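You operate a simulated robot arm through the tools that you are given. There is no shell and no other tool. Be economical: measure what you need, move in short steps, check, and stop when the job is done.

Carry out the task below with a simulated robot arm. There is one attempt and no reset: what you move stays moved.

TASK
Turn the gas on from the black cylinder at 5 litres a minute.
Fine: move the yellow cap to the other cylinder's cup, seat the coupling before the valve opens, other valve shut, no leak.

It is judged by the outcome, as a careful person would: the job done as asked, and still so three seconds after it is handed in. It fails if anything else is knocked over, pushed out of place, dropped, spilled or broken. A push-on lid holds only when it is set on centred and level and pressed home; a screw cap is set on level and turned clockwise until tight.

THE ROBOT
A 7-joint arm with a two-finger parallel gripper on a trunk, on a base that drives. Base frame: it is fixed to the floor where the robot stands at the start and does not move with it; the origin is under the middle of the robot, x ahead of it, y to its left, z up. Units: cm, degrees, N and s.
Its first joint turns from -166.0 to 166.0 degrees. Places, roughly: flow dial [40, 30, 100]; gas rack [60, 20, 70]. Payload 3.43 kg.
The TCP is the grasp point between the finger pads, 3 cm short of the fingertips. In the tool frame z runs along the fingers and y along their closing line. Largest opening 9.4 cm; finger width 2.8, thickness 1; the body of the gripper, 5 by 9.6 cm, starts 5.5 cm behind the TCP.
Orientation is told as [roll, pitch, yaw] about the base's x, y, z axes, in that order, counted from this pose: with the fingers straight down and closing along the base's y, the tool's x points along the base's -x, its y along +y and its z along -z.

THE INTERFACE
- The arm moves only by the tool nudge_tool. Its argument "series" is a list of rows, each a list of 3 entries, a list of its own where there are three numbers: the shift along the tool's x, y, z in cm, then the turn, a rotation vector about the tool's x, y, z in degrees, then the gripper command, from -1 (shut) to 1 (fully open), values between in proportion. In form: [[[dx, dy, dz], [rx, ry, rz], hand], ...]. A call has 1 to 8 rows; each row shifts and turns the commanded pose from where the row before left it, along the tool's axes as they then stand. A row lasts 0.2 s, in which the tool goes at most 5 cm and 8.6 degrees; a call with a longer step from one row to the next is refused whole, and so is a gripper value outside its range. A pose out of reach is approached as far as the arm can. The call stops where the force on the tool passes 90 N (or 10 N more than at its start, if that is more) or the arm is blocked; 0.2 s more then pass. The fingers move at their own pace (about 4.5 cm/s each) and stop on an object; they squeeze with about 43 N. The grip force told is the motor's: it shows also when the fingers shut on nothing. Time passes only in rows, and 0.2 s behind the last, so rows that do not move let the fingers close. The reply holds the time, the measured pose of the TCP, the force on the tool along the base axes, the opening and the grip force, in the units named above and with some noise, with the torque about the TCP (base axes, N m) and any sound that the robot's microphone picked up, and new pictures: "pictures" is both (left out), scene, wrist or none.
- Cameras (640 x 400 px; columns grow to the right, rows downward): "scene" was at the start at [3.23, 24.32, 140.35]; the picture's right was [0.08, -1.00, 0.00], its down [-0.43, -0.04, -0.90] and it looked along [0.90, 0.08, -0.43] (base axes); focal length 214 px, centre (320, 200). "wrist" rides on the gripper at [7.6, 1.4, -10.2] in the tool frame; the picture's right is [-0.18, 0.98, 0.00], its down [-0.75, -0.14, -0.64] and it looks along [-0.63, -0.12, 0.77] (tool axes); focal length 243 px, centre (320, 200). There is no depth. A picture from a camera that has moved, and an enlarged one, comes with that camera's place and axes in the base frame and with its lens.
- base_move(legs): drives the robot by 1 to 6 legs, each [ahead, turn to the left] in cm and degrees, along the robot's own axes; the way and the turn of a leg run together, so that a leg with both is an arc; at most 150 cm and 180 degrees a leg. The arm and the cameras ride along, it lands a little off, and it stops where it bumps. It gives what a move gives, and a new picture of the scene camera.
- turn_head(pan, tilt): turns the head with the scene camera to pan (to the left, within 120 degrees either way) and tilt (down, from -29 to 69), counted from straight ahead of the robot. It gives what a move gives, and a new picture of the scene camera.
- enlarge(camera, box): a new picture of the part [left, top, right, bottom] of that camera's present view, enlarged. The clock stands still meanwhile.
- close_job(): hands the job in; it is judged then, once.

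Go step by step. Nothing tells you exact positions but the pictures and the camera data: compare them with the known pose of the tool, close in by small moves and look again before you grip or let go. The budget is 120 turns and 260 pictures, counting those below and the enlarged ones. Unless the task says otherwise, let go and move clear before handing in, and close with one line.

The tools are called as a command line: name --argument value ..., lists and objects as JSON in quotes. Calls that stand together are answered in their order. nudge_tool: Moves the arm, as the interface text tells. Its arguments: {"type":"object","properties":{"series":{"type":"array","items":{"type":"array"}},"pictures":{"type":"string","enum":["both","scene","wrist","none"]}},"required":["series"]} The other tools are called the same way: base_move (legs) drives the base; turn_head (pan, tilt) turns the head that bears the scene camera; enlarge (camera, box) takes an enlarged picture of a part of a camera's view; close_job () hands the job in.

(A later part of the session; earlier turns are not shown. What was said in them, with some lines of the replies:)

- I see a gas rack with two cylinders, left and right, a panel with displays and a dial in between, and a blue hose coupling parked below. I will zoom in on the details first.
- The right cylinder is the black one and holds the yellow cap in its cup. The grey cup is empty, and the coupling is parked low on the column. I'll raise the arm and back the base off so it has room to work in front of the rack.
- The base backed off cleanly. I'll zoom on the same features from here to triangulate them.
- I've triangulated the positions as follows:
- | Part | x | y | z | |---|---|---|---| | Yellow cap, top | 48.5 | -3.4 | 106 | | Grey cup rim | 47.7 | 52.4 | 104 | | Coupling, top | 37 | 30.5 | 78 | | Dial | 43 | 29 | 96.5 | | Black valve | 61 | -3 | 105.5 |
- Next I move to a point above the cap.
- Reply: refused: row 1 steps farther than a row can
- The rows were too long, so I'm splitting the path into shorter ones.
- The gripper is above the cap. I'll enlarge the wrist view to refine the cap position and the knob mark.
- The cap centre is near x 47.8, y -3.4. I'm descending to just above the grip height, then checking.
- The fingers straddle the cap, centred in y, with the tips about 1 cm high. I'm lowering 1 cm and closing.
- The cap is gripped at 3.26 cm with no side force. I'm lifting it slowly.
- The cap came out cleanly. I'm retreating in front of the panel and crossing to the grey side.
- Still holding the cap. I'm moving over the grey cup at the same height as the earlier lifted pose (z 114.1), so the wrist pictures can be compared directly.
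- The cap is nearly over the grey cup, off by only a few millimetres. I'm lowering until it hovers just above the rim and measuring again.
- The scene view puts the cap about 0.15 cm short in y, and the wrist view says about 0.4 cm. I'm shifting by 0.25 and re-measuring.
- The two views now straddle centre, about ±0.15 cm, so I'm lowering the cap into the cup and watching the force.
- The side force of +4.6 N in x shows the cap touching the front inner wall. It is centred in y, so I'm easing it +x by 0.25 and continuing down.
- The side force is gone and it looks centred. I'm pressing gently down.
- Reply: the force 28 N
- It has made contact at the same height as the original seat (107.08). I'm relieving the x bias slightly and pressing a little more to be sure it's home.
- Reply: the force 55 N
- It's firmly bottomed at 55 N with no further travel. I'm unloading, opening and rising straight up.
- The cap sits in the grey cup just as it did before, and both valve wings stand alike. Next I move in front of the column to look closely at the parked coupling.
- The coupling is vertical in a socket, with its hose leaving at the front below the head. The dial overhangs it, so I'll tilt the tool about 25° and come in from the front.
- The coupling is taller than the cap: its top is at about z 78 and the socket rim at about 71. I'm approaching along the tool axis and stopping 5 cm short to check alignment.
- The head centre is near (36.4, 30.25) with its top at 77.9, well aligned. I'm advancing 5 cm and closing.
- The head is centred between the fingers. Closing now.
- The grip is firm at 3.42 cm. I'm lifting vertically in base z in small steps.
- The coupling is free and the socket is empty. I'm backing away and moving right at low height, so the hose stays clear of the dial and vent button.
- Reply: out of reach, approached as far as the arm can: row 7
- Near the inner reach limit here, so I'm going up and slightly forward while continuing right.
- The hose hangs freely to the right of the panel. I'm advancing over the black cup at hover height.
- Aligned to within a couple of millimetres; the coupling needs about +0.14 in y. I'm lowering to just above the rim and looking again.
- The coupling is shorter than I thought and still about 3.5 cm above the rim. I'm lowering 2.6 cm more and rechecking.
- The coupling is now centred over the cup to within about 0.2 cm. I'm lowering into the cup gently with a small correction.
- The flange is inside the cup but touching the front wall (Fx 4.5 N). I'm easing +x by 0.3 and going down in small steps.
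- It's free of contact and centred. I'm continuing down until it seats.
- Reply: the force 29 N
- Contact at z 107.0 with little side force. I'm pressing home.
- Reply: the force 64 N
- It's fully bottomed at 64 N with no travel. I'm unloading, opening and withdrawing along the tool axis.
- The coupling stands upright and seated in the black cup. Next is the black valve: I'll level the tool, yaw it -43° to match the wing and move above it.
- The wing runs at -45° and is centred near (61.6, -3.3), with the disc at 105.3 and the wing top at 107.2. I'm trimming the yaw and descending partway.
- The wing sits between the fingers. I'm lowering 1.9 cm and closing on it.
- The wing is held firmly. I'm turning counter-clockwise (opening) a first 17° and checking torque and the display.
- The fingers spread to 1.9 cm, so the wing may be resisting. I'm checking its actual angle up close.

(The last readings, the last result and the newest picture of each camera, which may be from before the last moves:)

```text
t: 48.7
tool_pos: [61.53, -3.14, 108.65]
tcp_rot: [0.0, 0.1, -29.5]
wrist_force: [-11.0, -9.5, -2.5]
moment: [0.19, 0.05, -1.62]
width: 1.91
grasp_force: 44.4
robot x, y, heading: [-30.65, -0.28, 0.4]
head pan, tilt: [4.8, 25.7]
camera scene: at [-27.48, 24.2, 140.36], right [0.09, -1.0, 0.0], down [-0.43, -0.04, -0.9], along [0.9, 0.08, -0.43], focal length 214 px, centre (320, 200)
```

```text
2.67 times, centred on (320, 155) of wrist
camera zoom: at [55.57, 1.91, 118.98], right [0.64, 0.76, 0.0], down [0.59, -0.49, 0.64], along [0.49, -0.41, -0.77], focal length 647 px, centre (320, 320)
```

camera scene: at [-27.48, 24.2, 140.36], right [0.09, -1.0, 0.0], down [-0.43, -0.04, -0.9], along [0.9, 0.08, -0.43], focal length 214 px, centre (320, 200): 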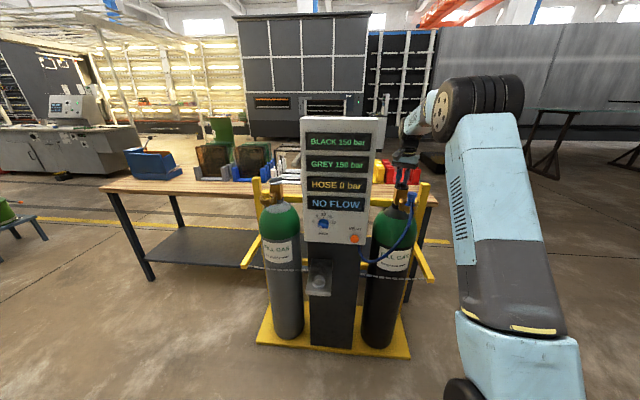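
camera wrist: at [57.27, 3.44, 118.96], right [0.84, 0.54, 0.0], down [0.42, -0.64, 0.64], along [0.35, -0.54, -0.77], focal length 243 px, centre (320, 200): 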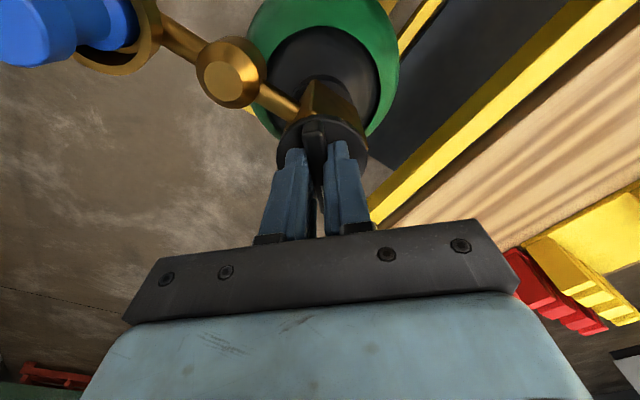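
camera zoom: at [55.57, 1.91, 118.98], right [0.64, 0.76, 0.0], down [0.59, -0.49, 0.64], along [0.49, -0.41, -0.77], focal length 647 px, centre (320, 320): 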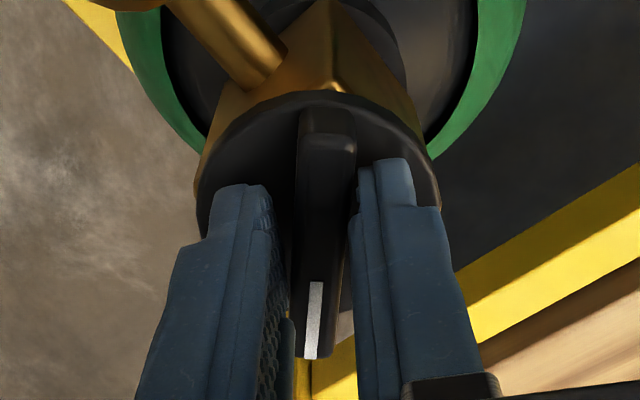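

The wing hardly moved from -45°. I'm returning to aligned and feeling the other direction gently, to tell a stop from stiff friction.

nudge_tool --series '[[[0, 0, 0], [0, 0, 8], -1], [[0, 0, 0], [0, 0, 8], -1], [[0, 0, 0], [0, 0, 4], -1], [[0, 0, 0], [0, 0, 4], -1], [[0, 0, 0], [0, 0, 0], -1]]' --pictures "none"

enlarge --camera "wrist" --box '[240, 80, 400, 230]'

```text
t: 49.9
tool_pos: [61.61, -3.18, 108.71]
tcp_rot: [-0.1, 0.0, -53.5]
wrist_force: [3.0, -11.7, -0.5]
moment: [-1.03, -0.66, 0.0]
width: 1.17
grasp_force: 45.4
robot x, y, heading: [-30.6, -0.18, 0.2]
head pan, tilt: [4.8, 25.7]
```

```text
2.67 times, centred on (320, 155) of wrist
camera zoom: at [58.19, 3.9, 118.98], right [0.9, 0.44, 0.0], down [0.33, -0.69, 0.64], along [0.28, -0.58, -0.77], focal length 647 px, centre (320, 320)
```

zoom: 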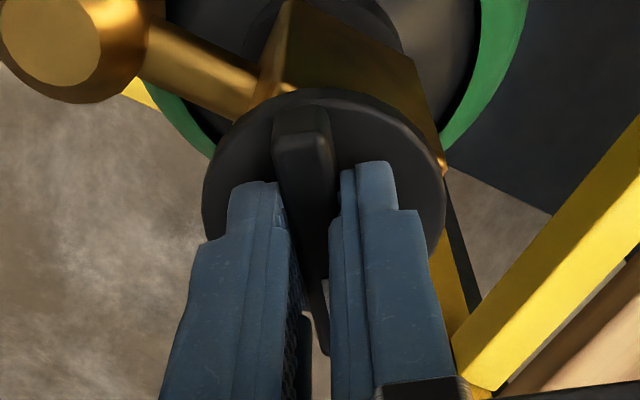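

The wing followed clockwise with no torque, so the counter-clockwise side is the stop. I'm checking the display for any change.

enlarge --camera "scene" --box '[300, 120, 430, 220]'

```text
4.00 times, centred on (365, 170) of scene
camera zoom: at [-27.4, 24.2, 140.36], right [0.09, -1.0, 0.0], down [-0.43, -0.04, -0.9], along [0.9, 0.08, -0.43], focal length 858 px, centre (140, 320)
```

zoom: 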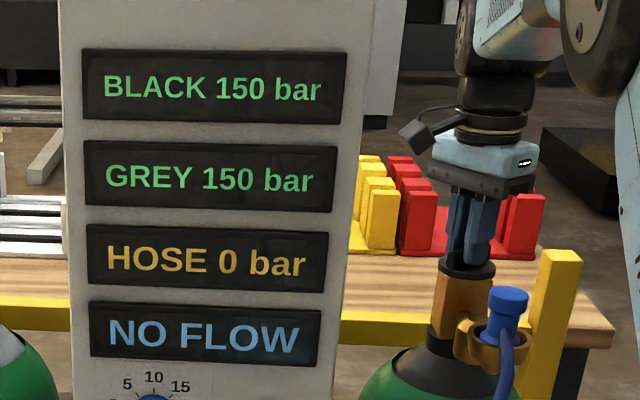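

Still shut. The valve turns freely clockwise, so I'm turning it a little further while watching the hose pressure and listening for a leak.

nudge_tool --series '[[[0, 0, 0], [0, 0, 6], -1], [[0, 0, 0], [0, 0, 6], -1], [[0, 0, 0], [0, 0, 6], -1], [[0, 0, 0], [0, 0, 0], -1]]' --pictures "none"

enlarge --camera "scene" --box '[300, 120, 430, 220]'

enlarge --camera "wrist" --box '[240, 80, 400, 230]'

```text
t: 50.9
tool_pos: [61.71, -3.15, 108.55]
tcp_rot: [0.1, 0.0, -71.5]
wrist_force: [18.4, -7.5, 14.4]
moment: [-0.51, 0.09, -0.04]
width: 1.19
grasp_force: 44.6
robot x, y, heading: [-30.83, -0.38, 0.6]
head pan, tilt: [4.8, 25.7]
```

```text
4.00 times, centred on (365, 170) of scene
camera zoom: at [-27.28, 24.2, 140.35], right [0.09, -1.0, 0.0], down [-0.43, -0.04, -0.9], along [0.9, 0.08, -0.44], focal length 858 px, centre (140, 320)
```

zoom: 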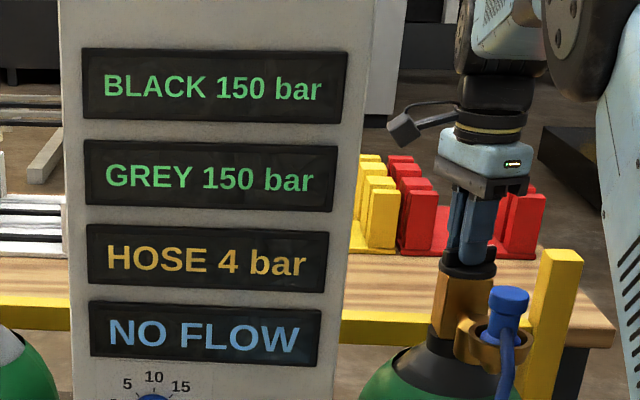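

```text
2.67 times, centred on (320, 155) of wrist
camera zoom: at [60.62, 4.67, 118.99], right [0.99, 0.14, 0.0], down [0.1, -0.76, 0.64], along [0.09, -0.64, -0.77], focal length 647 px, centre (320, 320)
```

zoom: 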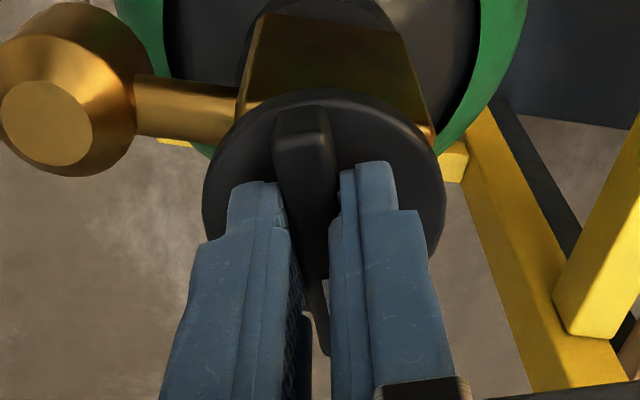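

The hose now reads 4 bar with no hiss, so clockwise is the opening direction. I'm easing the side load and opening further.

nudge_tool --series '[[[-0.04, 0.12, -0.08], [0, 0, 0], -1], [[0, 0, 0], [0, 0, 6], -1], [[0, 0, 0], [0, 0, 6], -1], [[0, 0, 0], [0, 0, 6], -1], [[0, 0, 0], [0, 0, 6], -1], [[0, 0, 0], [0, 0, 0], -1]]' --pictures "none"

enlarge --camera "scene" --box '[300, 120, 430, 220]'

```text
t: 52.3
tool_pos: [61.91, -3.06, 108.69]
tcp_rot: [0.0, 0.0, -95.4]
wrist_force: [33.5, -5.1, -6.6]
moment: [0.32, -0.9, 0.16]
width: 1.19
grasp_force: 45.3
robot x, y, heading: [-30.7, -0.37, 0.5]
head pan, tilt: [4.8, 25.7]
```

```text
4.00 times, centred on (365, 170) of scene
camera zoom: at [-27.2, 24.22, 140.35], right [0.09, -1.0, 0.0], down [-0.43, -0.04, -0.9], along [0.9, 0.08, -0.44], focal length 858 px, centre (140, 320)
```

zoom: 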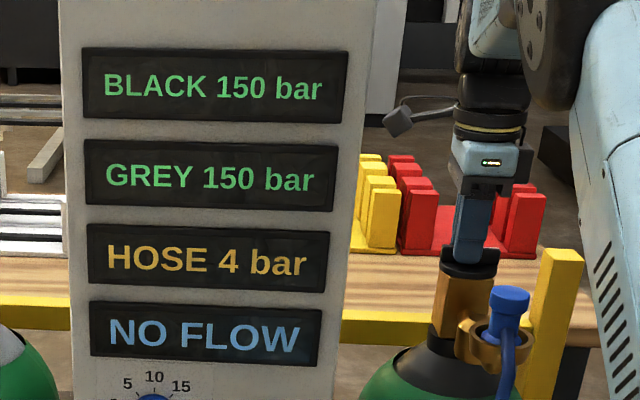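

Steady at 4 bar with no sound. I'm relieving the side force and opening to a full quarter turn.

nudge_tool --series '[[[0, 0.2, 0], [0, 0, 0], -1], [[0, 0.05, 0], [0, 0, 6], -1], [[0, 0, 0], [0, 0, 6], -1], [[0, 0, 0], [0, 0, 6], -1], [[0, 0, 0], [0, 0, 6], -1], [[0, 0, 0], [0, 0, 6], -1], [[0, 0, 0], [0, 0, 6], -1], [[0, 0, 0], [0, 0, 0], -1]]' --pictures "wrist"

enlarge --camera "scene" --box '[300, 120, 430, 220]'

```text
t: 54.1
tool_pos: [62.2, -3.15, 108.54]
tcp_rot: [0.0, -0.1, -131.6]
wrist_force: [40.7, -17.8, -8.1]
moment: [-1.27, -0.18, 0.17]
width: 1.18
grasp_force: 45.2
robot x, y, heading: [-30.96, -0.41, 0.5]
head pan, tilt: [4.8, 25.7]
camera wrist: at [68.34, 1.67, 118.99], right [0.61, -0.79, 0.0], down [-0.61, -0.47, 0.64], along [-0.51, -0.39, -0.77], focal length 243 px, centre (320, 200)
```

wrist: 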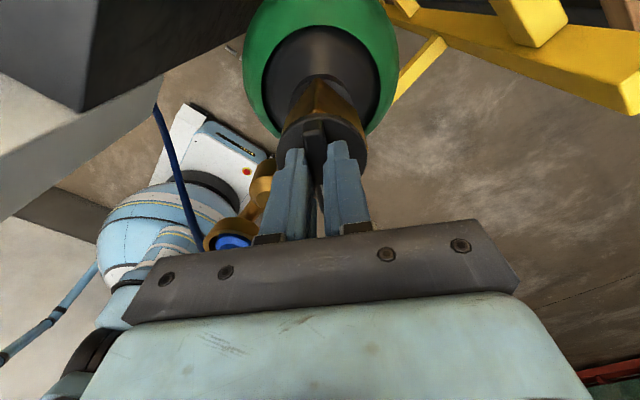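

```text
4.00 times, centred on (365, 170) of scene
camera zoom: at [-27.11, 24.17, 140.35], right [0.09, -1.0, 0.0], down [-0.43, -0.04, -0.9], along [0.9, 0.08, -0.44], focal length 858 px, centre (140, 320)
```

zoom: 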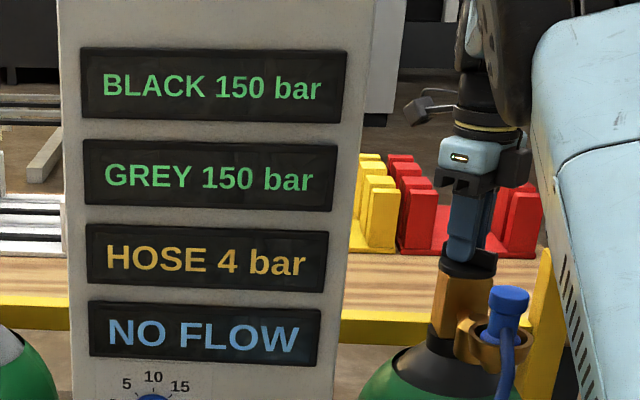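

The valve is open about a quarter turn, and the hose is steady at 4 bar. I'm relieving the side load, releasing the wing and rising straight up.

nudge_tool --series '[[[0, 0.3, 0], [0, 0, 0], -1], [[0, 0, 0], [0, 0, 0], -0.4], [[0, 0, 0], [0, 0, 0], -0.3], [[0, 0, -2], [0, 0, 0], -0.3], [[0, 0, -4], [0, 0, 0], -0.3], [[0, 0, -4.5], [0, 0, 0], -0.3], [[0, 0, -4.5], [0, 0, 0], -0.3]]' --pictures "scene"

enlarge --camera "scene" --box '[300, 120, 430, 220]'

```text
t: 55.7
tool_pos: [62.32, -3.24, 123.7]
tcp_rot: [-0.1, -0.1, -131.4]
wrist_force: [0.0, -0.2, 0.3]
moment: [-0.02, 0.01, 0.0]
width: 3.29
grasp_force: 0.1
robot x, y, heading: [-30.88, -0.24, 0.3]
head pan, tilt: [4.8, 25.7]
camera scene: at [-27.42, 24.25, 140.35], right [0.09, -1.0, 0.0], down [-0.43, -0.04, -0.9], along [0.9, 0.08, -0.43], focal length 214 px, centre (320, 200)
```

scene: 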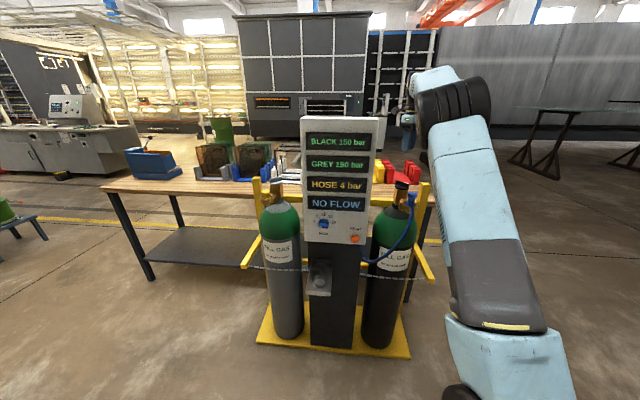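

```text
4.00 times, centred on (365, 170) of scene
camera zoom: at [-27.42, 24.25, 140.35], right [0.09, -1.0, 0.0], down [-0.43, -0.04, -0.9], along [0.9, 0.08, -0.43], focal length 858 px, centre (140, 320)
```

zoom: 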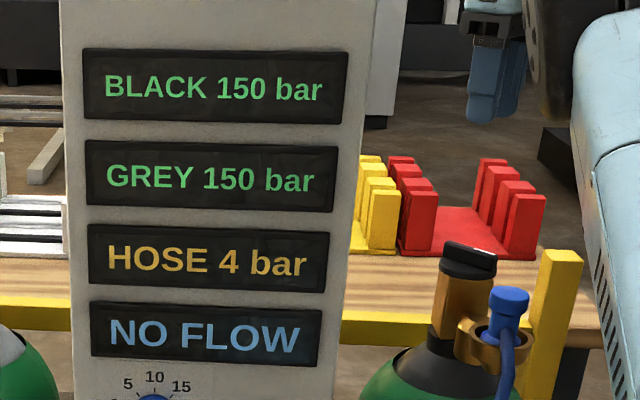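

Black is on at 4 bar in the hose and nothing else has changed. I'm rotating the tool back to neutral yaw before moving to the dial.

nudge_tool --series '[[[0, 0, -4], [0, 0, -8.5], 0], [[0, 0, 0], [0, 0, -8.5], 0], [[0, 0, 0], [0, 0, -8.5], 0], [[0, 0, 0], [0, 0, -8.5], 0], [[0, 0, 0], [0, 0, -8.5], 0], [[0, 0, 0], [0, 0, -8.5], 0], [[0, 0, 0], [0, 0, -8.5], 0], [[0, 0, 0], [0, 0, -8.5], 0]]' --pictures "none"

nudge_tool --series '[[[0, 0, 0], [0, 0, -8.5], 0], [[0, 0, 0], [0, 0, -8.5], 0], [[0, 0, 0], [0, 0, -8.5], 0], [[0, 0, 0], [0, 0, -8.5], 0], [[0, 0, 0], [0, 0, -8.5], 0], [[0, 0, 0], [0, 0, -8.5], 0], [[0, 0, 0], [0, 0, -8.5], 0], [[0, 0, 0], [0, 0, -3.9], 0]]' --pictures "none"

nudge_tool --series '[[[4.8, 0, 0], [0, 0, 0], 0], [[4.8, 0, 0], [0, 0, 0], 0], [[4.8, 0, 0], [0, 0, 0], 0], [[4.8, 0, 0], [0, 0, 0], 0], [[4.8, 0, 0], [0, 0, 0], 0], [[4.8, 0, 0], [0, 0, 0], 0], [[4.5, 1.5, 0], [0, 0, 0], 0], [[2.5, 3, 0], [0, 0, 0], 0]]' --pictures "none"

```text
t: 57.5
tool_pos: [62.24, -3.1, 127.65]
tcp_rot: [0.1, 0.0, -63.4]
wrist_force: [0.6, -0.8, -0.6]
moment: [-0.04, 0.03, -0.01]
width: 4.71
grasp_force: 0.1
robot x, y, heading: [-30.44, -0.24, 0.5]
head pan, tilt: [4.8, 25.7]
```

```text
t: 59.3
tool_pos: [62.1, -3.37, 127.72]
tcp_rot: [0.0, 0.0, 0.1]
wrist_force: [-0.3, 0.4, -0.9]
moment: [0.01, 0.01, 0.04]
width: 4.7
grasp_force: 0.1
robot x, y, heading: [-30.51, 0.04, 0.7]
head pan, tilt: [4.8, 25.7]
```

```text
t: 61.1
tool_pos: [26.61, 1.14, 127.78]
tcp_rot: [0.0, 0.0, -0.2]
wrist_force: [-0.5, 0.1, -0.2]
moment: [0.04, 0.04, 0.01]
width: 4.71
grasp_force: 0.0
robot x, y, heading: [-30.46, -0.25, 0.6]
head pan, tilt: [4.8, 25.7]
```

Now over to y 29, then pitch the tool to horizontal facing the dial.

nudge_tool --series '[[[0, 4.7, 0], [0, 0, 0], 0], [[0, 4.7, 0], [0, 0, 0], 0], [[0, 4.7, 0], [0, 0, 0], 0], [[0, 4.7, 0], [0, 0, 0], 0], [[0, 4.7, 0], [0, 0, 0], 0], [[0, 4.6, 0], [0, 0, 0], 0], [[0, 0, 4], [0, -8.5, 0], 0], [[0, 0, 4], [0, -8.5, 0], 0]]' --pictures "none"

nudge_tool --series '[[[0, 0, 0], [0, -8.5, 0], 0], [[0, 0, 0], [0, -8.5, 0], 0], [[0, 0, 0], [0, -8.5, 0], 0], [[0, 0, 0], [0, -8.5, 0], 0], [[0, 0, 0], [0, -8.5, 0], 0], [[0, 0, 0], [0, -8.5, 0], 0], [[0, 0, 0], [0, -8.5, 0], 0], [[0, 0, 0], [0, -8.5, 0], 0]]' --pictures "scene"

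```text
t: 62.9
tool_pos: [26.87, 29.77, 119.87]
tcp_rot: [0.1, -17.2, -0.2]
wrist_force: [-0.6, 0.8, -0.1]
moment: [-0.02, 0.0, -0.01]
width: 4.74
grasp_force: 0.1
robot x, y, heading: [-30.93, -0.45, 0.6]
head pan, tilt: [4.8, 25.7]
```

```text
t: 64.7
tool_pos: [27.02, 29.47, 119.88]
tcp_rot: [0.6, -85.1, -0.6]
wrist_force: [-0.3, 0.5, 0.2]
moment: [-0.01, 0.0, 0.01]
width: 4.71
grasp_force: 0.0
robot x, y, heading: [-30.43, -0.51, 0.5]
head pan, tilt: [4.8, 25.7]
camera scene: at [-27.52, 24.23, 140.35], right [0.09, -1.0, 0.0], down [-0.43, -0.04, -0.9], along [0.9, 0.08, -0.43], focal length 214 px, centre (320, 200)
```

scene: 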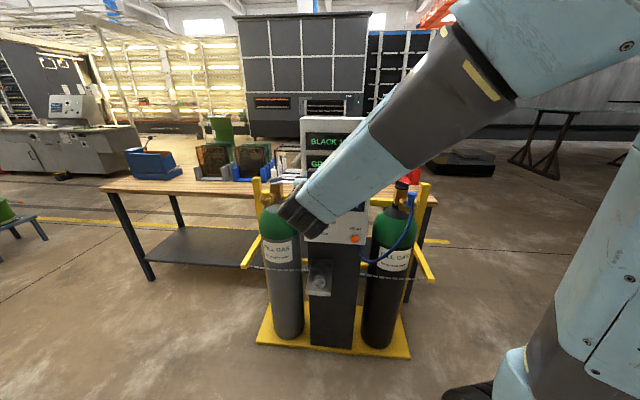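

Nearly horizontal. I'm finishing the pitch, lowering to dial height and starting the roll so the fingers close vertically.

nudge_tool --series '[[[0, 0, 0], [0, -5, 0], 0], [[4.7, 0, 0], [0, 0, 0], 0], [[4.7, 0, 0], [0, 0, 0], 0], [[4.7, 0, 0], [0, 0, 0], 0], [[4.7, 0, 0], [0, 0, 0], 0], [[4.5, 0, 0], [0, 0, 0], 0], [[0, 0, 0], [0, 0, -8.5], 0], [[0, 0, 0], [0, 0, -8.5], 0]]' --pictures "none"

nudge_tool --series '[[[0, 0, 0], [0, 0, -8.5], 0], [[0, 0, 0], [0, 0, -8.5], 0], [[0, 0, 0], [0, 0, -8.5], 0], [[0, 0, 0], [0, 0, -8.5], 0], [[0, 0, 0], [0, 0, -8.5], 0], [[0, 0, 0], [0, 0, -8.5], 0], [[0, 0, 0], [0, 0, -8.5], 0], [[0, 0, 0], [0, 0, -8.5], 0]]' --pictures "both"

```text
t: 66.5
tool_pos: [27.17, 29.37, 96.58]
tcp_rot: [-89.8, -72.9, 89.7]
wrist_force: [0.1, 0.0, -0.1]
moment: [0.0, 0.0, 0.0]
width: 4.71
grasp_force: 0.1
robot x, y, heading: [-30.68, -0.04, 0.1]
head pan, tilt: [4.8, 25.7]
```

```text
t: 68.3
tool_pos: [26.97, 29.36, 96.48]
tcp_rot: [-90.0, -4.8, 89.9]
wrist_force: [0.5, 0.5, -0.1]
moment: [0.0, -0.02, 0.02]
width: 4.72
grasp_force: 0.0
robot x, y, heading: [-30.17, -0.35, 0.4]
head pan, tilt: [4.8, 25.7]
camera scene: at [-27.46, 24.25, 140.35], right [0.09, -1.0, 0.0], down [-0.43, -0.04, -0.9], along [0.9, 0.08, -0.43], focal length 214 px, centre (320, 200)
camera wrist: at [16.76, 22.01, 94.56], right [0.0, 0.27, -0.96], down [-0.64, 0.74, 0.2], along [0.77, 0.62, 0.17], focal length 243 px, centre (320, 200)
```

scene: 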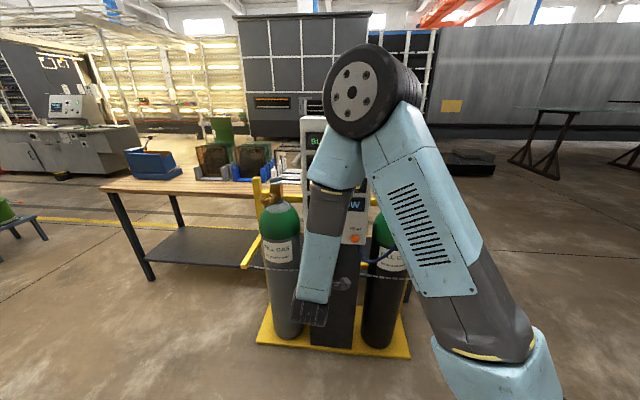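
wrist: 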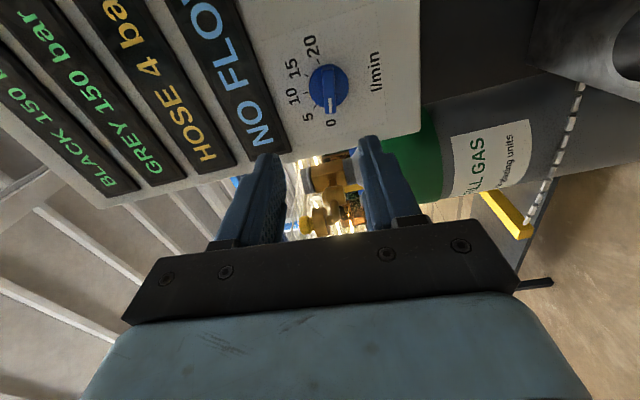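

The tool now faces the dial with its fingers closing vertically. I'm enlarging the dial for precise alignment.

enlarge --camera "wrist" --box '[270, 20, 398, 150]'

```text
3.08 times, centred on (334, 85) of wrist
camera zoom: at [16.76, 22.01, 94.56], right [0.0, 0.27, -0.96], down [-0.64, 0.74, 0.2], along [0.77, 0.62, 0.17], focal length 746 px, centre (277, 554)
```

zoom: 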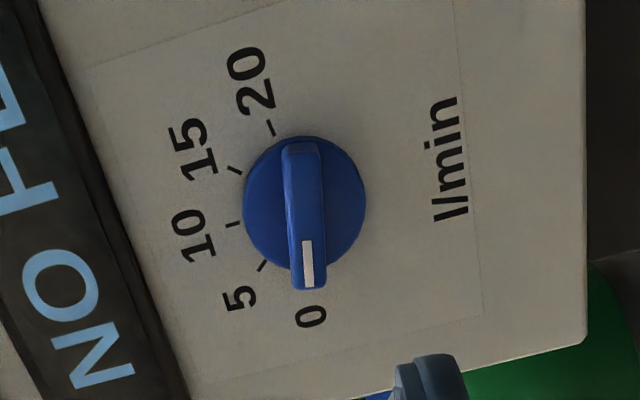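

The dial bar is level with its mark at 0, centred near y 28.8, z 95.7. I'm closing in to re-measure.

nudge_tool --series '[[[0, 0, 0], [0, 0, -5], 0], [[0.45, 0.6, 4], [0, 0, 0], 0], [[0, 0, 3], [0, 0, 0], 0], [[0, 0, 0], [0, 0, 0], 0]]' --pictures "wrist"

enlarge --camera "wrist" --box '[250, 60, 400, 210]'

enlarge --camera "scene" --box '[290, 170, 390, 260]'

```text
t: 69.3
tool_pos: [34.01, 28.67, 95.79]
tcp_rot: [-90.0, 0.0, 89.9]
wrist_force: [-0.9, 0.0, -0.2]
moment: [-0.01, 0.01, -0.01]
width: 4.7
grasp_force: 0.2
robot x, y, heading: [-30.65, -0.34, 0.4]
head pan, tilt: [4.8, 25.7]
camera wrist: at [23.88, 21.18, 94.5], right [0.0, 0.18, -0.98], down [-0.64, 0.75, 0.14], along [0.77, 0.63, 0.12], focal length 243 px, centre (320, 200)
```

wrist: 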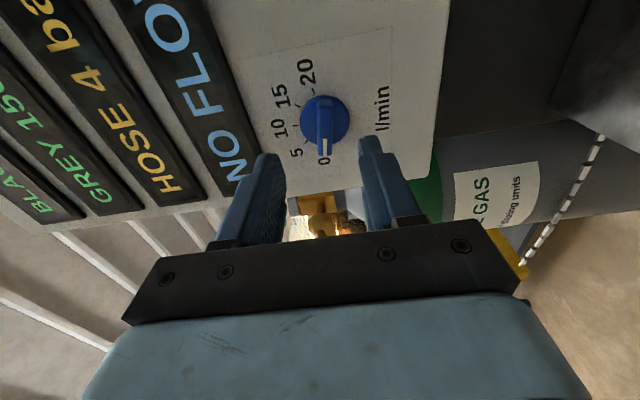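

```text
2.67 times, centred on (325, 135) of wrist
camera zoom: at [23.88, 21.18, 94.5], right [0.0, 0.18, -0.98], down [-0.64, 0.75, 0.14], along [0.77, 0.63, 0.12], focal length 647 px, centre (307, 373)
```

zoom: 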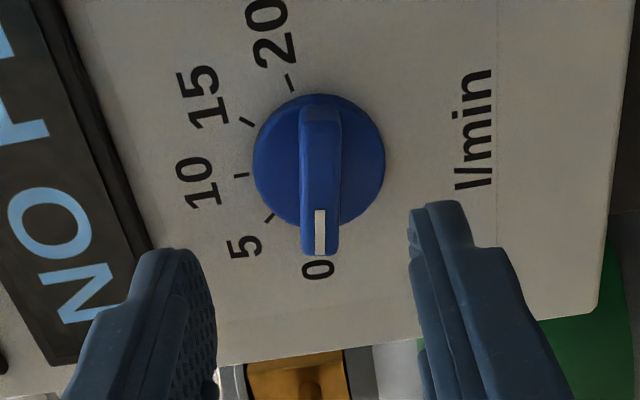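

```text
4.44 times, centred on (340, 215) of scene
camera zoom: at [-27.46, 24.25, 140.35], right [0.09, -1.0, 0.0], down [-0.43, -0.04, -0.9], along [0.9, 0.08, -0.43], focal length 953 px, centre (231, 133)
```

zoom: 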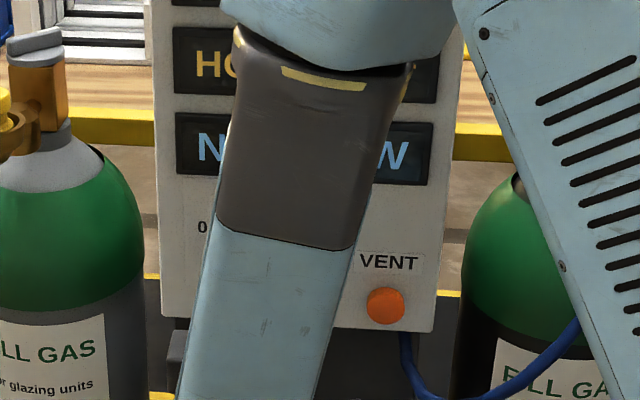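

The bar is about 0.3 cm lower than the finger midline. I'm correcting and advancing until the tips reach the bar.

nudge_tool --series '[[[-0.25, 0.25, 2], [0, 0, 0], 0], [[0, 0, 1], [0, 0, 0], -0.2], [[0, 0, 1], [0, 0, 0], -0.4], [[0, 0, 0], [0, 0, 0], -0.4]]' --pictures "wrist"

enlarge --camera "wrist" --box '[250, 80, 400, 230]'

```text
t: 70.3
tool_pos: [37.86, 29.16, 95.55]
tcp_rot: [-90.0, -0.1, 90.0]
wrist_force: [-0.1, -0.3, 0.1]
moment: [0.01, -0.01, -0.02]
width: 2.8
grasp_force: 0.1
robot x, y, heading: [-30.76, -0.66, 0.4]
head pan, tilt: [4.8, 25.7]
camera wrist: at [27.61, 21.57, 94.26], right [0.0, 0.18, -0.98], down [-0.64, 0.75, 0.14], along [0.77, 0.63, 0.12], focal length 243 px, centre (320, 200)
```

wrist: 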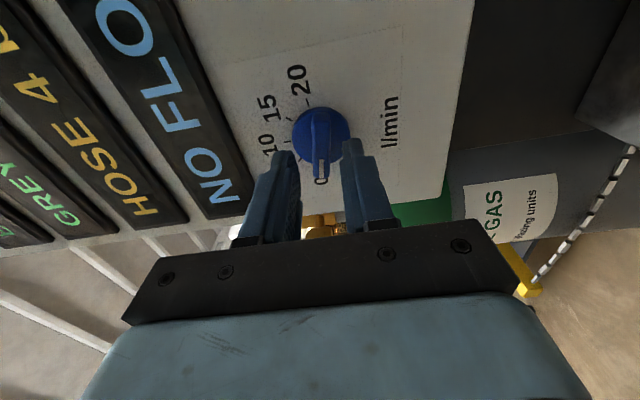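

```text
2.67 times, centred on (325, 155) of wrist
camera zoom: at [27.61, 21.57, 94.26], right [0.0, 0.18, -0.98], down [-0.64, 0.75, 0.14], along [0.77, 0.63, 0.12], focal length 647 px, centre (307, 320)
```

zoom: 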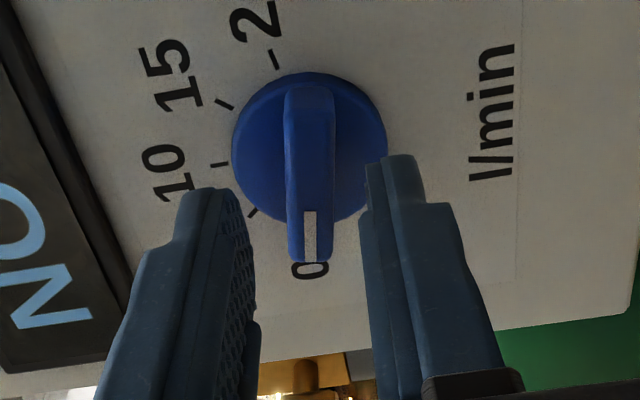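

The bar is centred between the fingers. I'm advancing in small steps and watching the force.

nudge_tool --series '[[[0, 0, 0.7], [0, 0, 0], -0.4], [[0, 0, 0.7], [0, 0, 0], -0.4], [[0, 0, 0.4], [0, 0, 0], -0.4]]' --pictures "none"

enlarge --camera "wrist" --box '[250, 80, 400, 230]'

```text
t: 71.1
tool_pos: [39.66, 29.08, 95.62]
tcp_rot: [-89.9, 0.0, 89.9]
wrist_force: [-0.2, 0.3, -0.2]
moment: [-0.01, -0.02, 0.02]
width: 2.83
grasp_force: 0.1
robot x, y, heading: [-30.53, -0.39, 0.5]
head pan, tilt: [4.8, 25.7]
```

```text
2.67 times, centred on (325, 155) of wrist
camera zoom: at [29.44, 21.61, 94.27], right [0.0, 0.18, -0.98], down [-0.64, 0.75, 0.14], along [0.77, 0.63, 0.12], focal length 647 px, centre (307, 320)
```

zoom: 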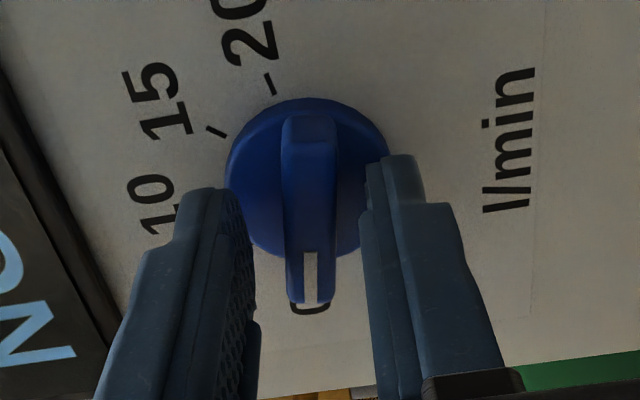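

The tips are level with the bar's front, so I'm going about 1 cm further.

nudge_tool --series '[[[0, 0, 0.4], [0, 0, 0], -0.4], [[0, 0, 0.3], [0, 0, 0], -0.4], [[0, 0, 0.3], [0, 0, 0], -0.4]]' --pictures "none"

enlarge --camera "wrist" --box '[250, 100, 400, 250]'

```text
t: 71.9
tool_pos: [40.31, 29.16, 95.56]
tcp_rot: [-90.0, 0.1, 90.0]
wrist_force: [-51.3, -9.6, 0.3]
moment: [0.05, -0.57, -0.92]
width: 2.88
grasp_force: 0.2
robot x, y, heading: [-30.45, -0.37, 0.3]
head pan, tilt: [4.8, 25.7]
```

```text
2.67 times, centred on (325, 175) of wrist
camera zoom: at [30.13, 21.64, 94.31], right [0.0, 0.18, -0.98], down [-0.64, 0.75, 0.14], along [0.77, 0.63, 0.12], focal length 647 px, centre (307, 267)
```

zoom: 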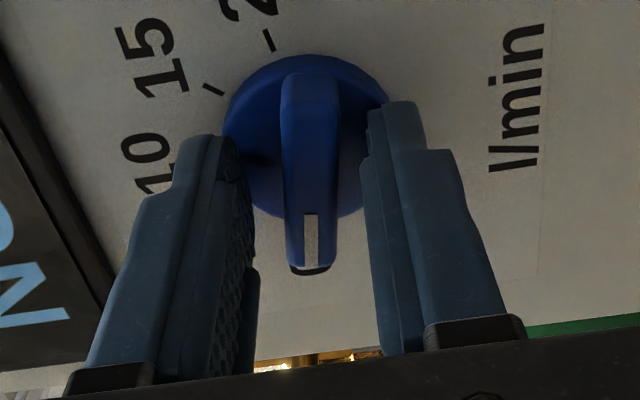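

The tips touch the dial's disc (51 N). I'm backing off 0.5 cm and closing on the bar.

nudge_tool --series '[[[0, 0, -0.5], [0, 0, 0], -0.4], [[0, 0, 0], [0, 0, 0], -0.6], [[0, 0, 0], [0, 0, 0], -0.8], [[0, 0, 0], [0, 0, 0], -1], [[0, 0, 0], [0, 0, 0], -1]]' --pictures "none"

enlarge --camera "wrist" --box '[250, 100, 400, 250]'

```text
t: 73.1
tool_pos: [40.41, 29.23, 95.48]
tcp_rot: [-89.9, -0.1, 89.9]
wrist_force: [11.7, 1.7, -12.6]
moment: [1.16, -0.27, 0.27]
width: 1.66
grasp_force: 45.0
robot x, y, heading: [-30.19, -0.29, 0.4]
head pan, tilt: [4.8, 25.7]
```

```text
2.67 times, centred on (325, 175) of wrist
camera zoom: at [30.11, 21.67, 94.2], right [0.0, 0.18, -0.98], down [-0.64, 0.75, 0.14], along [0.77, 0.63, 0.12], focal length 647 px, centre (307, 267)
```

zoom: 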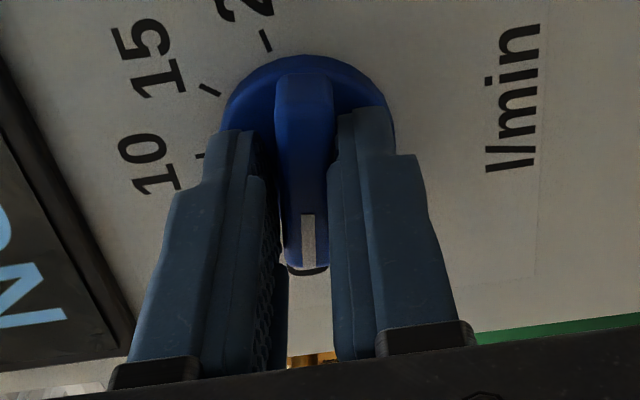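

The bar is gripped (1.66 cm, slightly skewed because 0 sits a few degrees above level). I'm turning clockwise toward 5.

nudge_tool --series '[[[0, 0, 0], [0, 0, 6], -1], [[0, 0, 0], [0, 0, 6], -1], [[0, 0, 0], [0, 0, 6], -1], [[0, 0, 0], [0, 0, 6], -1], [[0, 0, 0], [0, 0, 6], -1], [[0, 0, 0], [0, 0, 0], -1]]' --pictures "wrist"

enlarge --camera "wrist" --box '[160, 0, 400, 230]'

```text
t: 74.5
tool_pos: [40.32, 29.14, 95.53]
tcp_rot: [-89.9, -29.9, 89.8]
wrist_force: [4.7, -2.7, -23.8]
moment: [0.03, 0.23, -0.86]
width: 1.21
grasp_force: 45.0
robot x, y, heading: [-30.48, -0.27, 0.3]
head pan, tilt: [4.8, 25.7]
camera wrist: at [30.06, 23.37, 90.59], right [0.0, 0.65, -0.76], down [-0.64, 0.58, 0.5], along [0.77, 0.49, 0.42], focal length 243 px, centre (320, 200)
```

wrist: 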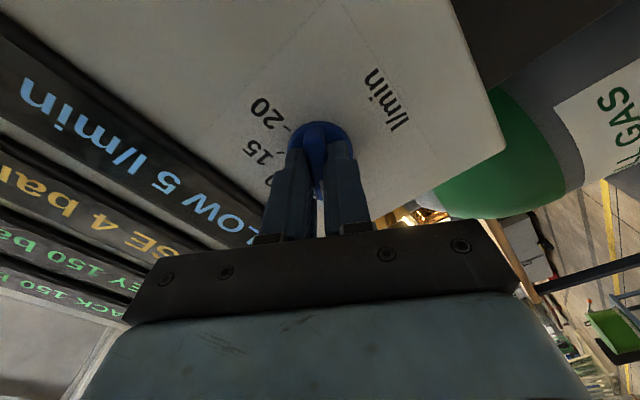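

```text
1.74 times, centred on (280, 115) of wrist
camera zoom: at [30.06, 23.37, 90.59], right [0.0, 0.65, -0.76], down [-0.64, 0.58, 0.5], along [0.77, 0.49, 0.42], focal length 422 px, centre (390, 348)
```

zoom: 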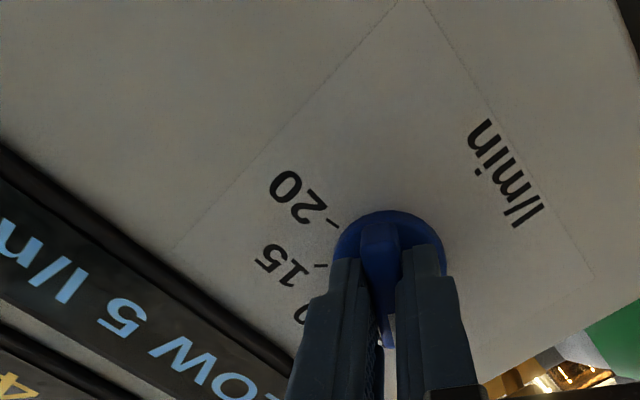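

The display already reads FLOW 5 l/min with no torque on the tool. I'm releasing carefully and checking where the mark points.

nudge_tool --series '[[[0, 0.05, 0], [0, 0, 0], -0.6], [[0, 0, 0], [0, 0, 0], -0.4], [[0, 0, -1], [0, 0, 0], -0.4], [[0, 0, -3], [0, 0, 0], -0.2], [[0, 0, -3], [0, 0, 0], 0], [[0, 0, -3], [0, 0, 0], 0]]' --pictures "wrist"

enlarge --camera "wrist" --box '[200, 20, 400, 190]'

```text
t: 75.9
tool_pos: [30.42, 29.42, 95.89]
tcp_rot: [-89.9, -29.9, 90.0]
wrist_force: [1.2, 0.0, 0.9]
moment: [-0.02, 0.01, -0.03]
width: 4.71
grasp_force: 0.1
robot x, y, heading: [-30.42, -0.23, 0.3]
head pan, tilt: [4.8, 25.7]
camera wrist: at [20.15, 23.52, 90.83], right [0.0, 0.65, -0.76], down [-0.64, 0.58, 0.5], along [0.77, 0.49, 0.42], focal length 243 px, centre (320, 200)
```

wrist: 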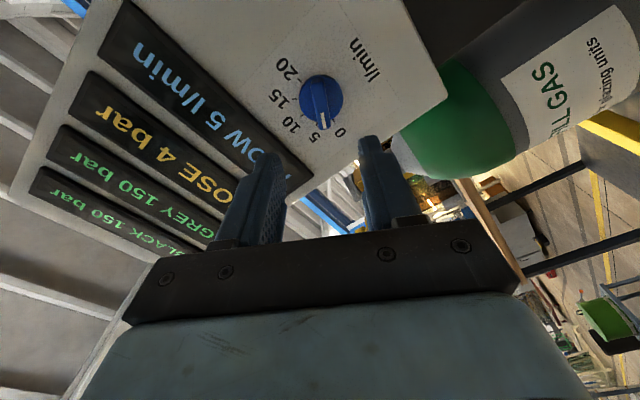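

```text
2.35 times, centred on (300, 105) of wrist
camera zoom: at [20.15, 23.52, 90.83], right [0.0, 0.65, -0.76], down [-0.64, 0.58, 0.5], along [0.77, 0.49, 0.42], focal length 571 px, centre (367, 424)
```

zoom: 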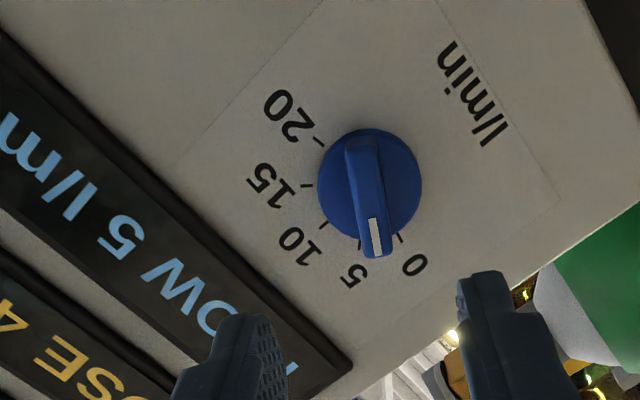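

The mark looks close to 5, perhaps a little short. I'm moving the arm aside to read it from the scene camera.

nudge_tool --series '[[[4, 2, 0], [0, 0, 0], 0], [[4, 2, 0], [0, 0, 0], 0], [[4, 2, 0], [0, 0, 0], 0], [[4, 2, 0], [0, 0, 0], 0]]' --pictures "scene"

enlarge --camera "scene" --box '[300, 205, 350, 245]'

```text
t: 76.9
tool_pos: [30.22, 19.37, 80.89]
tcp_rot: [-90.1, -30.1, 90.0]
wrist_force: [-0.4, -0.2, -0.1]
moment: [-0.03, -0.01, -0.04]
width: 4.71
grasp_force: 0.0
robot x, y, heading: [-30.43, -0.45, 0.6]
head pan, tilt: [4.8, 25.7]
camera scene: at [-27.51, 24.24, 140.35], right [0.09, -1.0, 0.0], down [-0.43, -0.04, -0.9], along [0.9, 0.08, -0.43], focal length 214 px, centre (320, 200)
```

scene: 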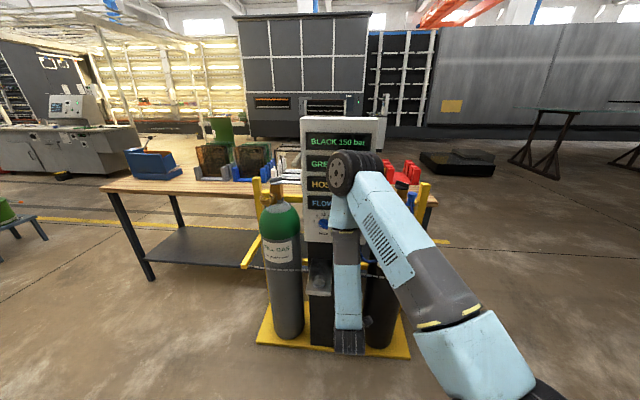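

```text
10.00 times, centred on (325, 225) of scene
camera zoom: at [-27.51, 24.24, 140.35], right [0.09, -1.0, 0.0], down [-0.43, -0.04, -0.9], along [0.9, 0.08, -0.43], focal length 2145 px, centre (270, -50)
```

zoom: 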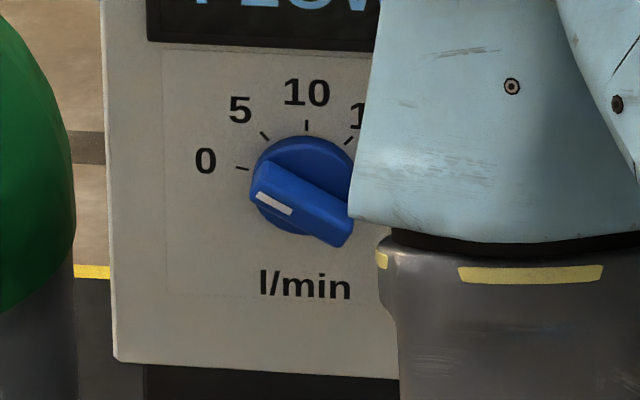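

The ticks work out to 0 at about 10° and 5 at about 51°, but the mark sits at about 32°. The display seems to round, so I'll regrip and turn the mark fully onto the 5 tick.

nudge_tool --series '[[[-4, -2, 0], [0, 0, 0], 0], [[-4, -2, 0], [0, 0, 0], 0], [[-4, -2, 0], [0, 0, 0], 0], [[-4, -2, 0], [0, 0, 0], 0], [[0, 0, 3], [0, 0, 0], -0.3], [[0, 0, 3], [0, 0, 0], -0.4], [[0, 0, 0], [0, 0, 0], -0.4]]' --pictures "none"

enlarge --camera "wrist" --box '[250, 80, 400, 230]'

```text
t: 78.5
tool_pos: [36.29, 29.39, 95.8]
tcp_rot: [-89.8, -30.0, 89.9]
wrist_force: [-1.1, -0.1, 0.3]
moment: [-0.01, 0.0, -0.02]
width: 2.83
grasp_force: 0.0
robot x, y, heading: [-30.26, -0.36, 0.2]
head pan, tilt: [4.8, 25.7]
```

```text
2.67 times, centred on (325, 155) of wrist
camera zoom: at [26.01, 23.6, 90.8], right [0.0, 0.65, -0.76], down [-0.64, 0.58, 0.5], along [0.77, 0.49, 0.42], focal length 647 px, centre (307, 320)
```

zoom: 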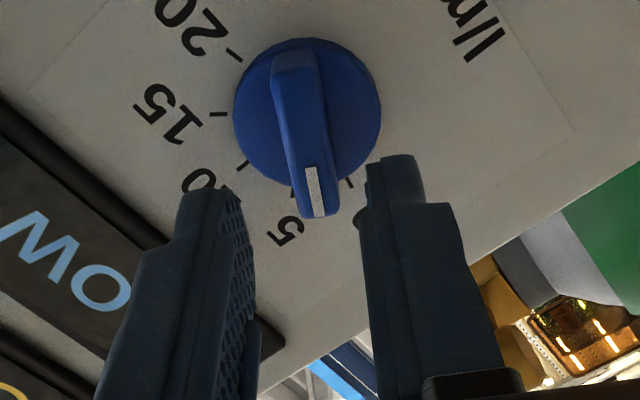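

The bar is well centred. I'm advancing to the former grip depth and closing.

nudge_tool --series '[[[0.2, 0, 2], [0, 0, 0], -0.4], [[0, 0, 1], [0, 0, 0], -0.4], [[0, 0, 0.8], [0, 0, 0], -0.4], [[0, 0, 0], [0, 0, 0], -0.7], [[0, 0, 0], [0, 0, 0], -1], [[0, 0, 0], [0, 0, 0], -1]]' --pictures "none"

```text
t: 79.9
tool_pos: [40.02, 29.17, 95.55]
tcp_rot: [-89.9, -30.0, 90.0]
wrist_force: [1.4, 6.0, -12.9]
moment: [0.01, -0.23, -0.06]
width: 1.22
grasp_force: 44.9
robot x, y, heading: [-30.58, -0.28, 0.6]
head pan, tilt: [4.8, 25.7]
```

Gripped and aligned at 30°. I'm turning 20° more, to 50°.

nudge_tool --series '[[[0, 0, 0], [0, 0, 5], -1], [[0, 0, 0], [0, 0, 5], -1], [[0, 0, 0], [0, 0, 5], -1], [[0, 0, 0], [0, 0, 5], -1], [[0, 0, 0], [0, 0, 0], -1]]' --pictures "wrist"

```text
t: 81.1
tool_pos: [40.11, 29.19, 95.57]
tcp_rot: [-90.0, -49.9, 90.0]
wrist_force: [-9.7, 13.4, -7.5]
moment: [-0.02, -1.31, 0.76]
width: 1.17
grasp_force: 44.7
robot x, y, heading: [-30.46, -0.65, 0.5]
head pan, tilt: [4.8, 25.7]
camera wrist: at [29.86, 25.43, 88.88], right [0.0, 0.87, -0.49], down [-0.64, 0.38, 0.67], along [0.77, 0.32, 0.56], focal length 243 px, centre (320, 200)
```

wrist: 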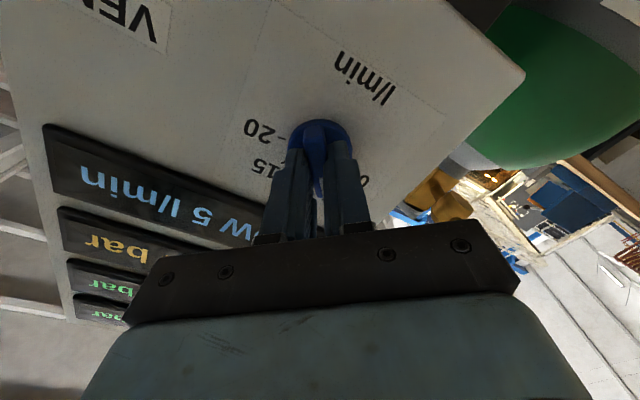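

Still reading 5 l/min. I'm releasing, withdrawing and checking the mark against the tick.

nudge_tool --series '[[[0, 0, 0], [0, 0, 0], -0.6], [[0, 0, 0], [0, 0, 0], -0.4], [[0, 0, -1], [0, 0, 0], -0.4], [[0, 0, -3], [0, 0, 0], -0.2], [[0, 0, -3], [0, 0, 0], 0], [[0, 0, -3], [0, 0, 0], 0]]' --pictures "none"

enlarge --camera "wrist" --box '[160, 0, 400, 170]'

```text
t: 82.5
tool_pos: [30.14, 28.83, 95.5]
tcp_rot: [-90.1, -50.0, 89.8]
wrist_force: [0.2, 0.2, -0.3]
moment: [0.02, 0.0, 0.0]
width: 4.68
grasp_force: 0.1
robot x, y, heading: [-30.63, -0.34, 0.5]
head pan, tilt: [4.8, 25.7]
```

```text
2.35 times, centred on (280, 85) of wrist
camera zoom: at [19.91, 25.09, 88.84], right [0.0, 0.87, -0.49], down [-0.64, 0.38, 0.67], along [0.77, 0.31, 0.56], focal length 571 px, centre (414, 471)
```

zoom: 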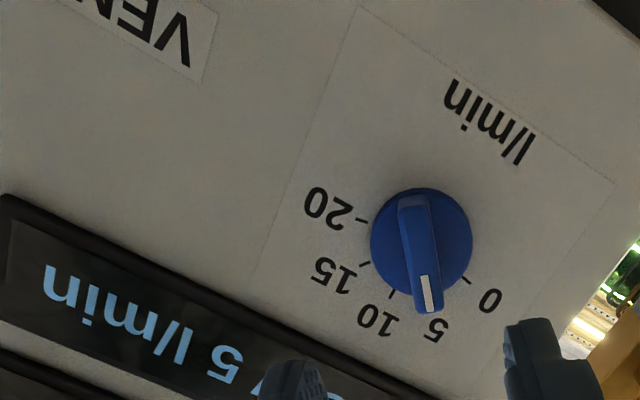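

The mark is now on the 5 and the display agrees. I'm backing away for a final overall check.

nudge_tool --series '[[[0, -4.5, -1], [0, 0, 0], 0], [[0, -4.5, -1], [0, 0, 0], 0], [[0, -4.5, -1], [0, 0, 0], 0], [[0, -4.5, 0], [0, 0, 0], 0]]' --pictures "none"

base_move --legs '[[-15, 0]]'

enlarge --camera "scene" --box '[250, 110, 450, 260]'

```text
t: 83.5
tool_pos: [33.15, 21.45, 107.99]
tcp_rot: [-89.8, -50.0, 89.9]
wrist_force: [-0.2, 0.6, 0.6]
moment: [0.01, -0.04, -0.04]
width: 4.69
grasp_force: 0.2
out of reach, approached as far as the arm can: row 1, 2, 3, 4
robot x, y, heading: [-30.66, -0.12, 0.4]
head pan, tilt: [4.8, 25.7]
```

```text
t: 84.8
tool_pos: [18.6, 21.28, 107.89]
tcp_rot: [-89.9, -50.0, 89.7]
wrist_force: [-0.3, 0.6, -0.4]
moment: [0.01, -0.01, 0.04]
width: 4.7
grasp_force: 0.0
robot x, y, heading: [-45.15, -0.64, 0.3]
head pan, tilt: [4.8, 25.7]
camera scene: at [-42.0, 24.14, 140.35], right [0.09, -1.0, 0.0], down [-0.43, -0.04, -0.9], along [0.9, 0.08, -0.43], focal length 214 px, centre (320, 200)
```

scene: 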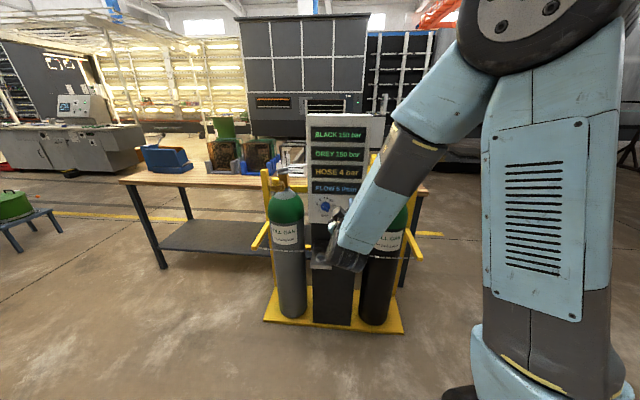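

```text
2.67 times, centred on (350, 185) of scene
camera zoom: at [-42.0, 24.14, 140.35], right [0.09, -1.0, 0.0], down [-0.43, -0.04, -0.9], along [0.9, 0.08, -0.43], focal length 572 px, centre (240, 240)
```

zoom: 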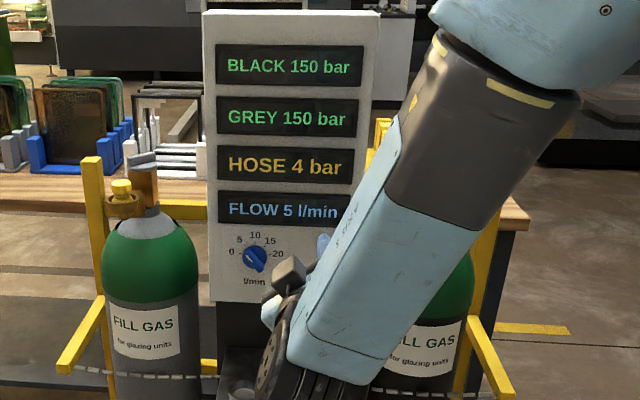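

The panel shows HOSE 4 bar and FLOW 5 l/min, both holding with no leak sound. The cap is in the grey cup, the grey valve is untouched, and the gripper is clear, so I'm handing in.

close_job

```text
The job is handed in.
```

The gas is on from the black cylinder at 5 litres a minute. The yellow cap is in the grey cup, the coupling was seated before the black valve was opened, and the grey valve was not touched. The hose held 4 bar, and the microphone picked up no leak.
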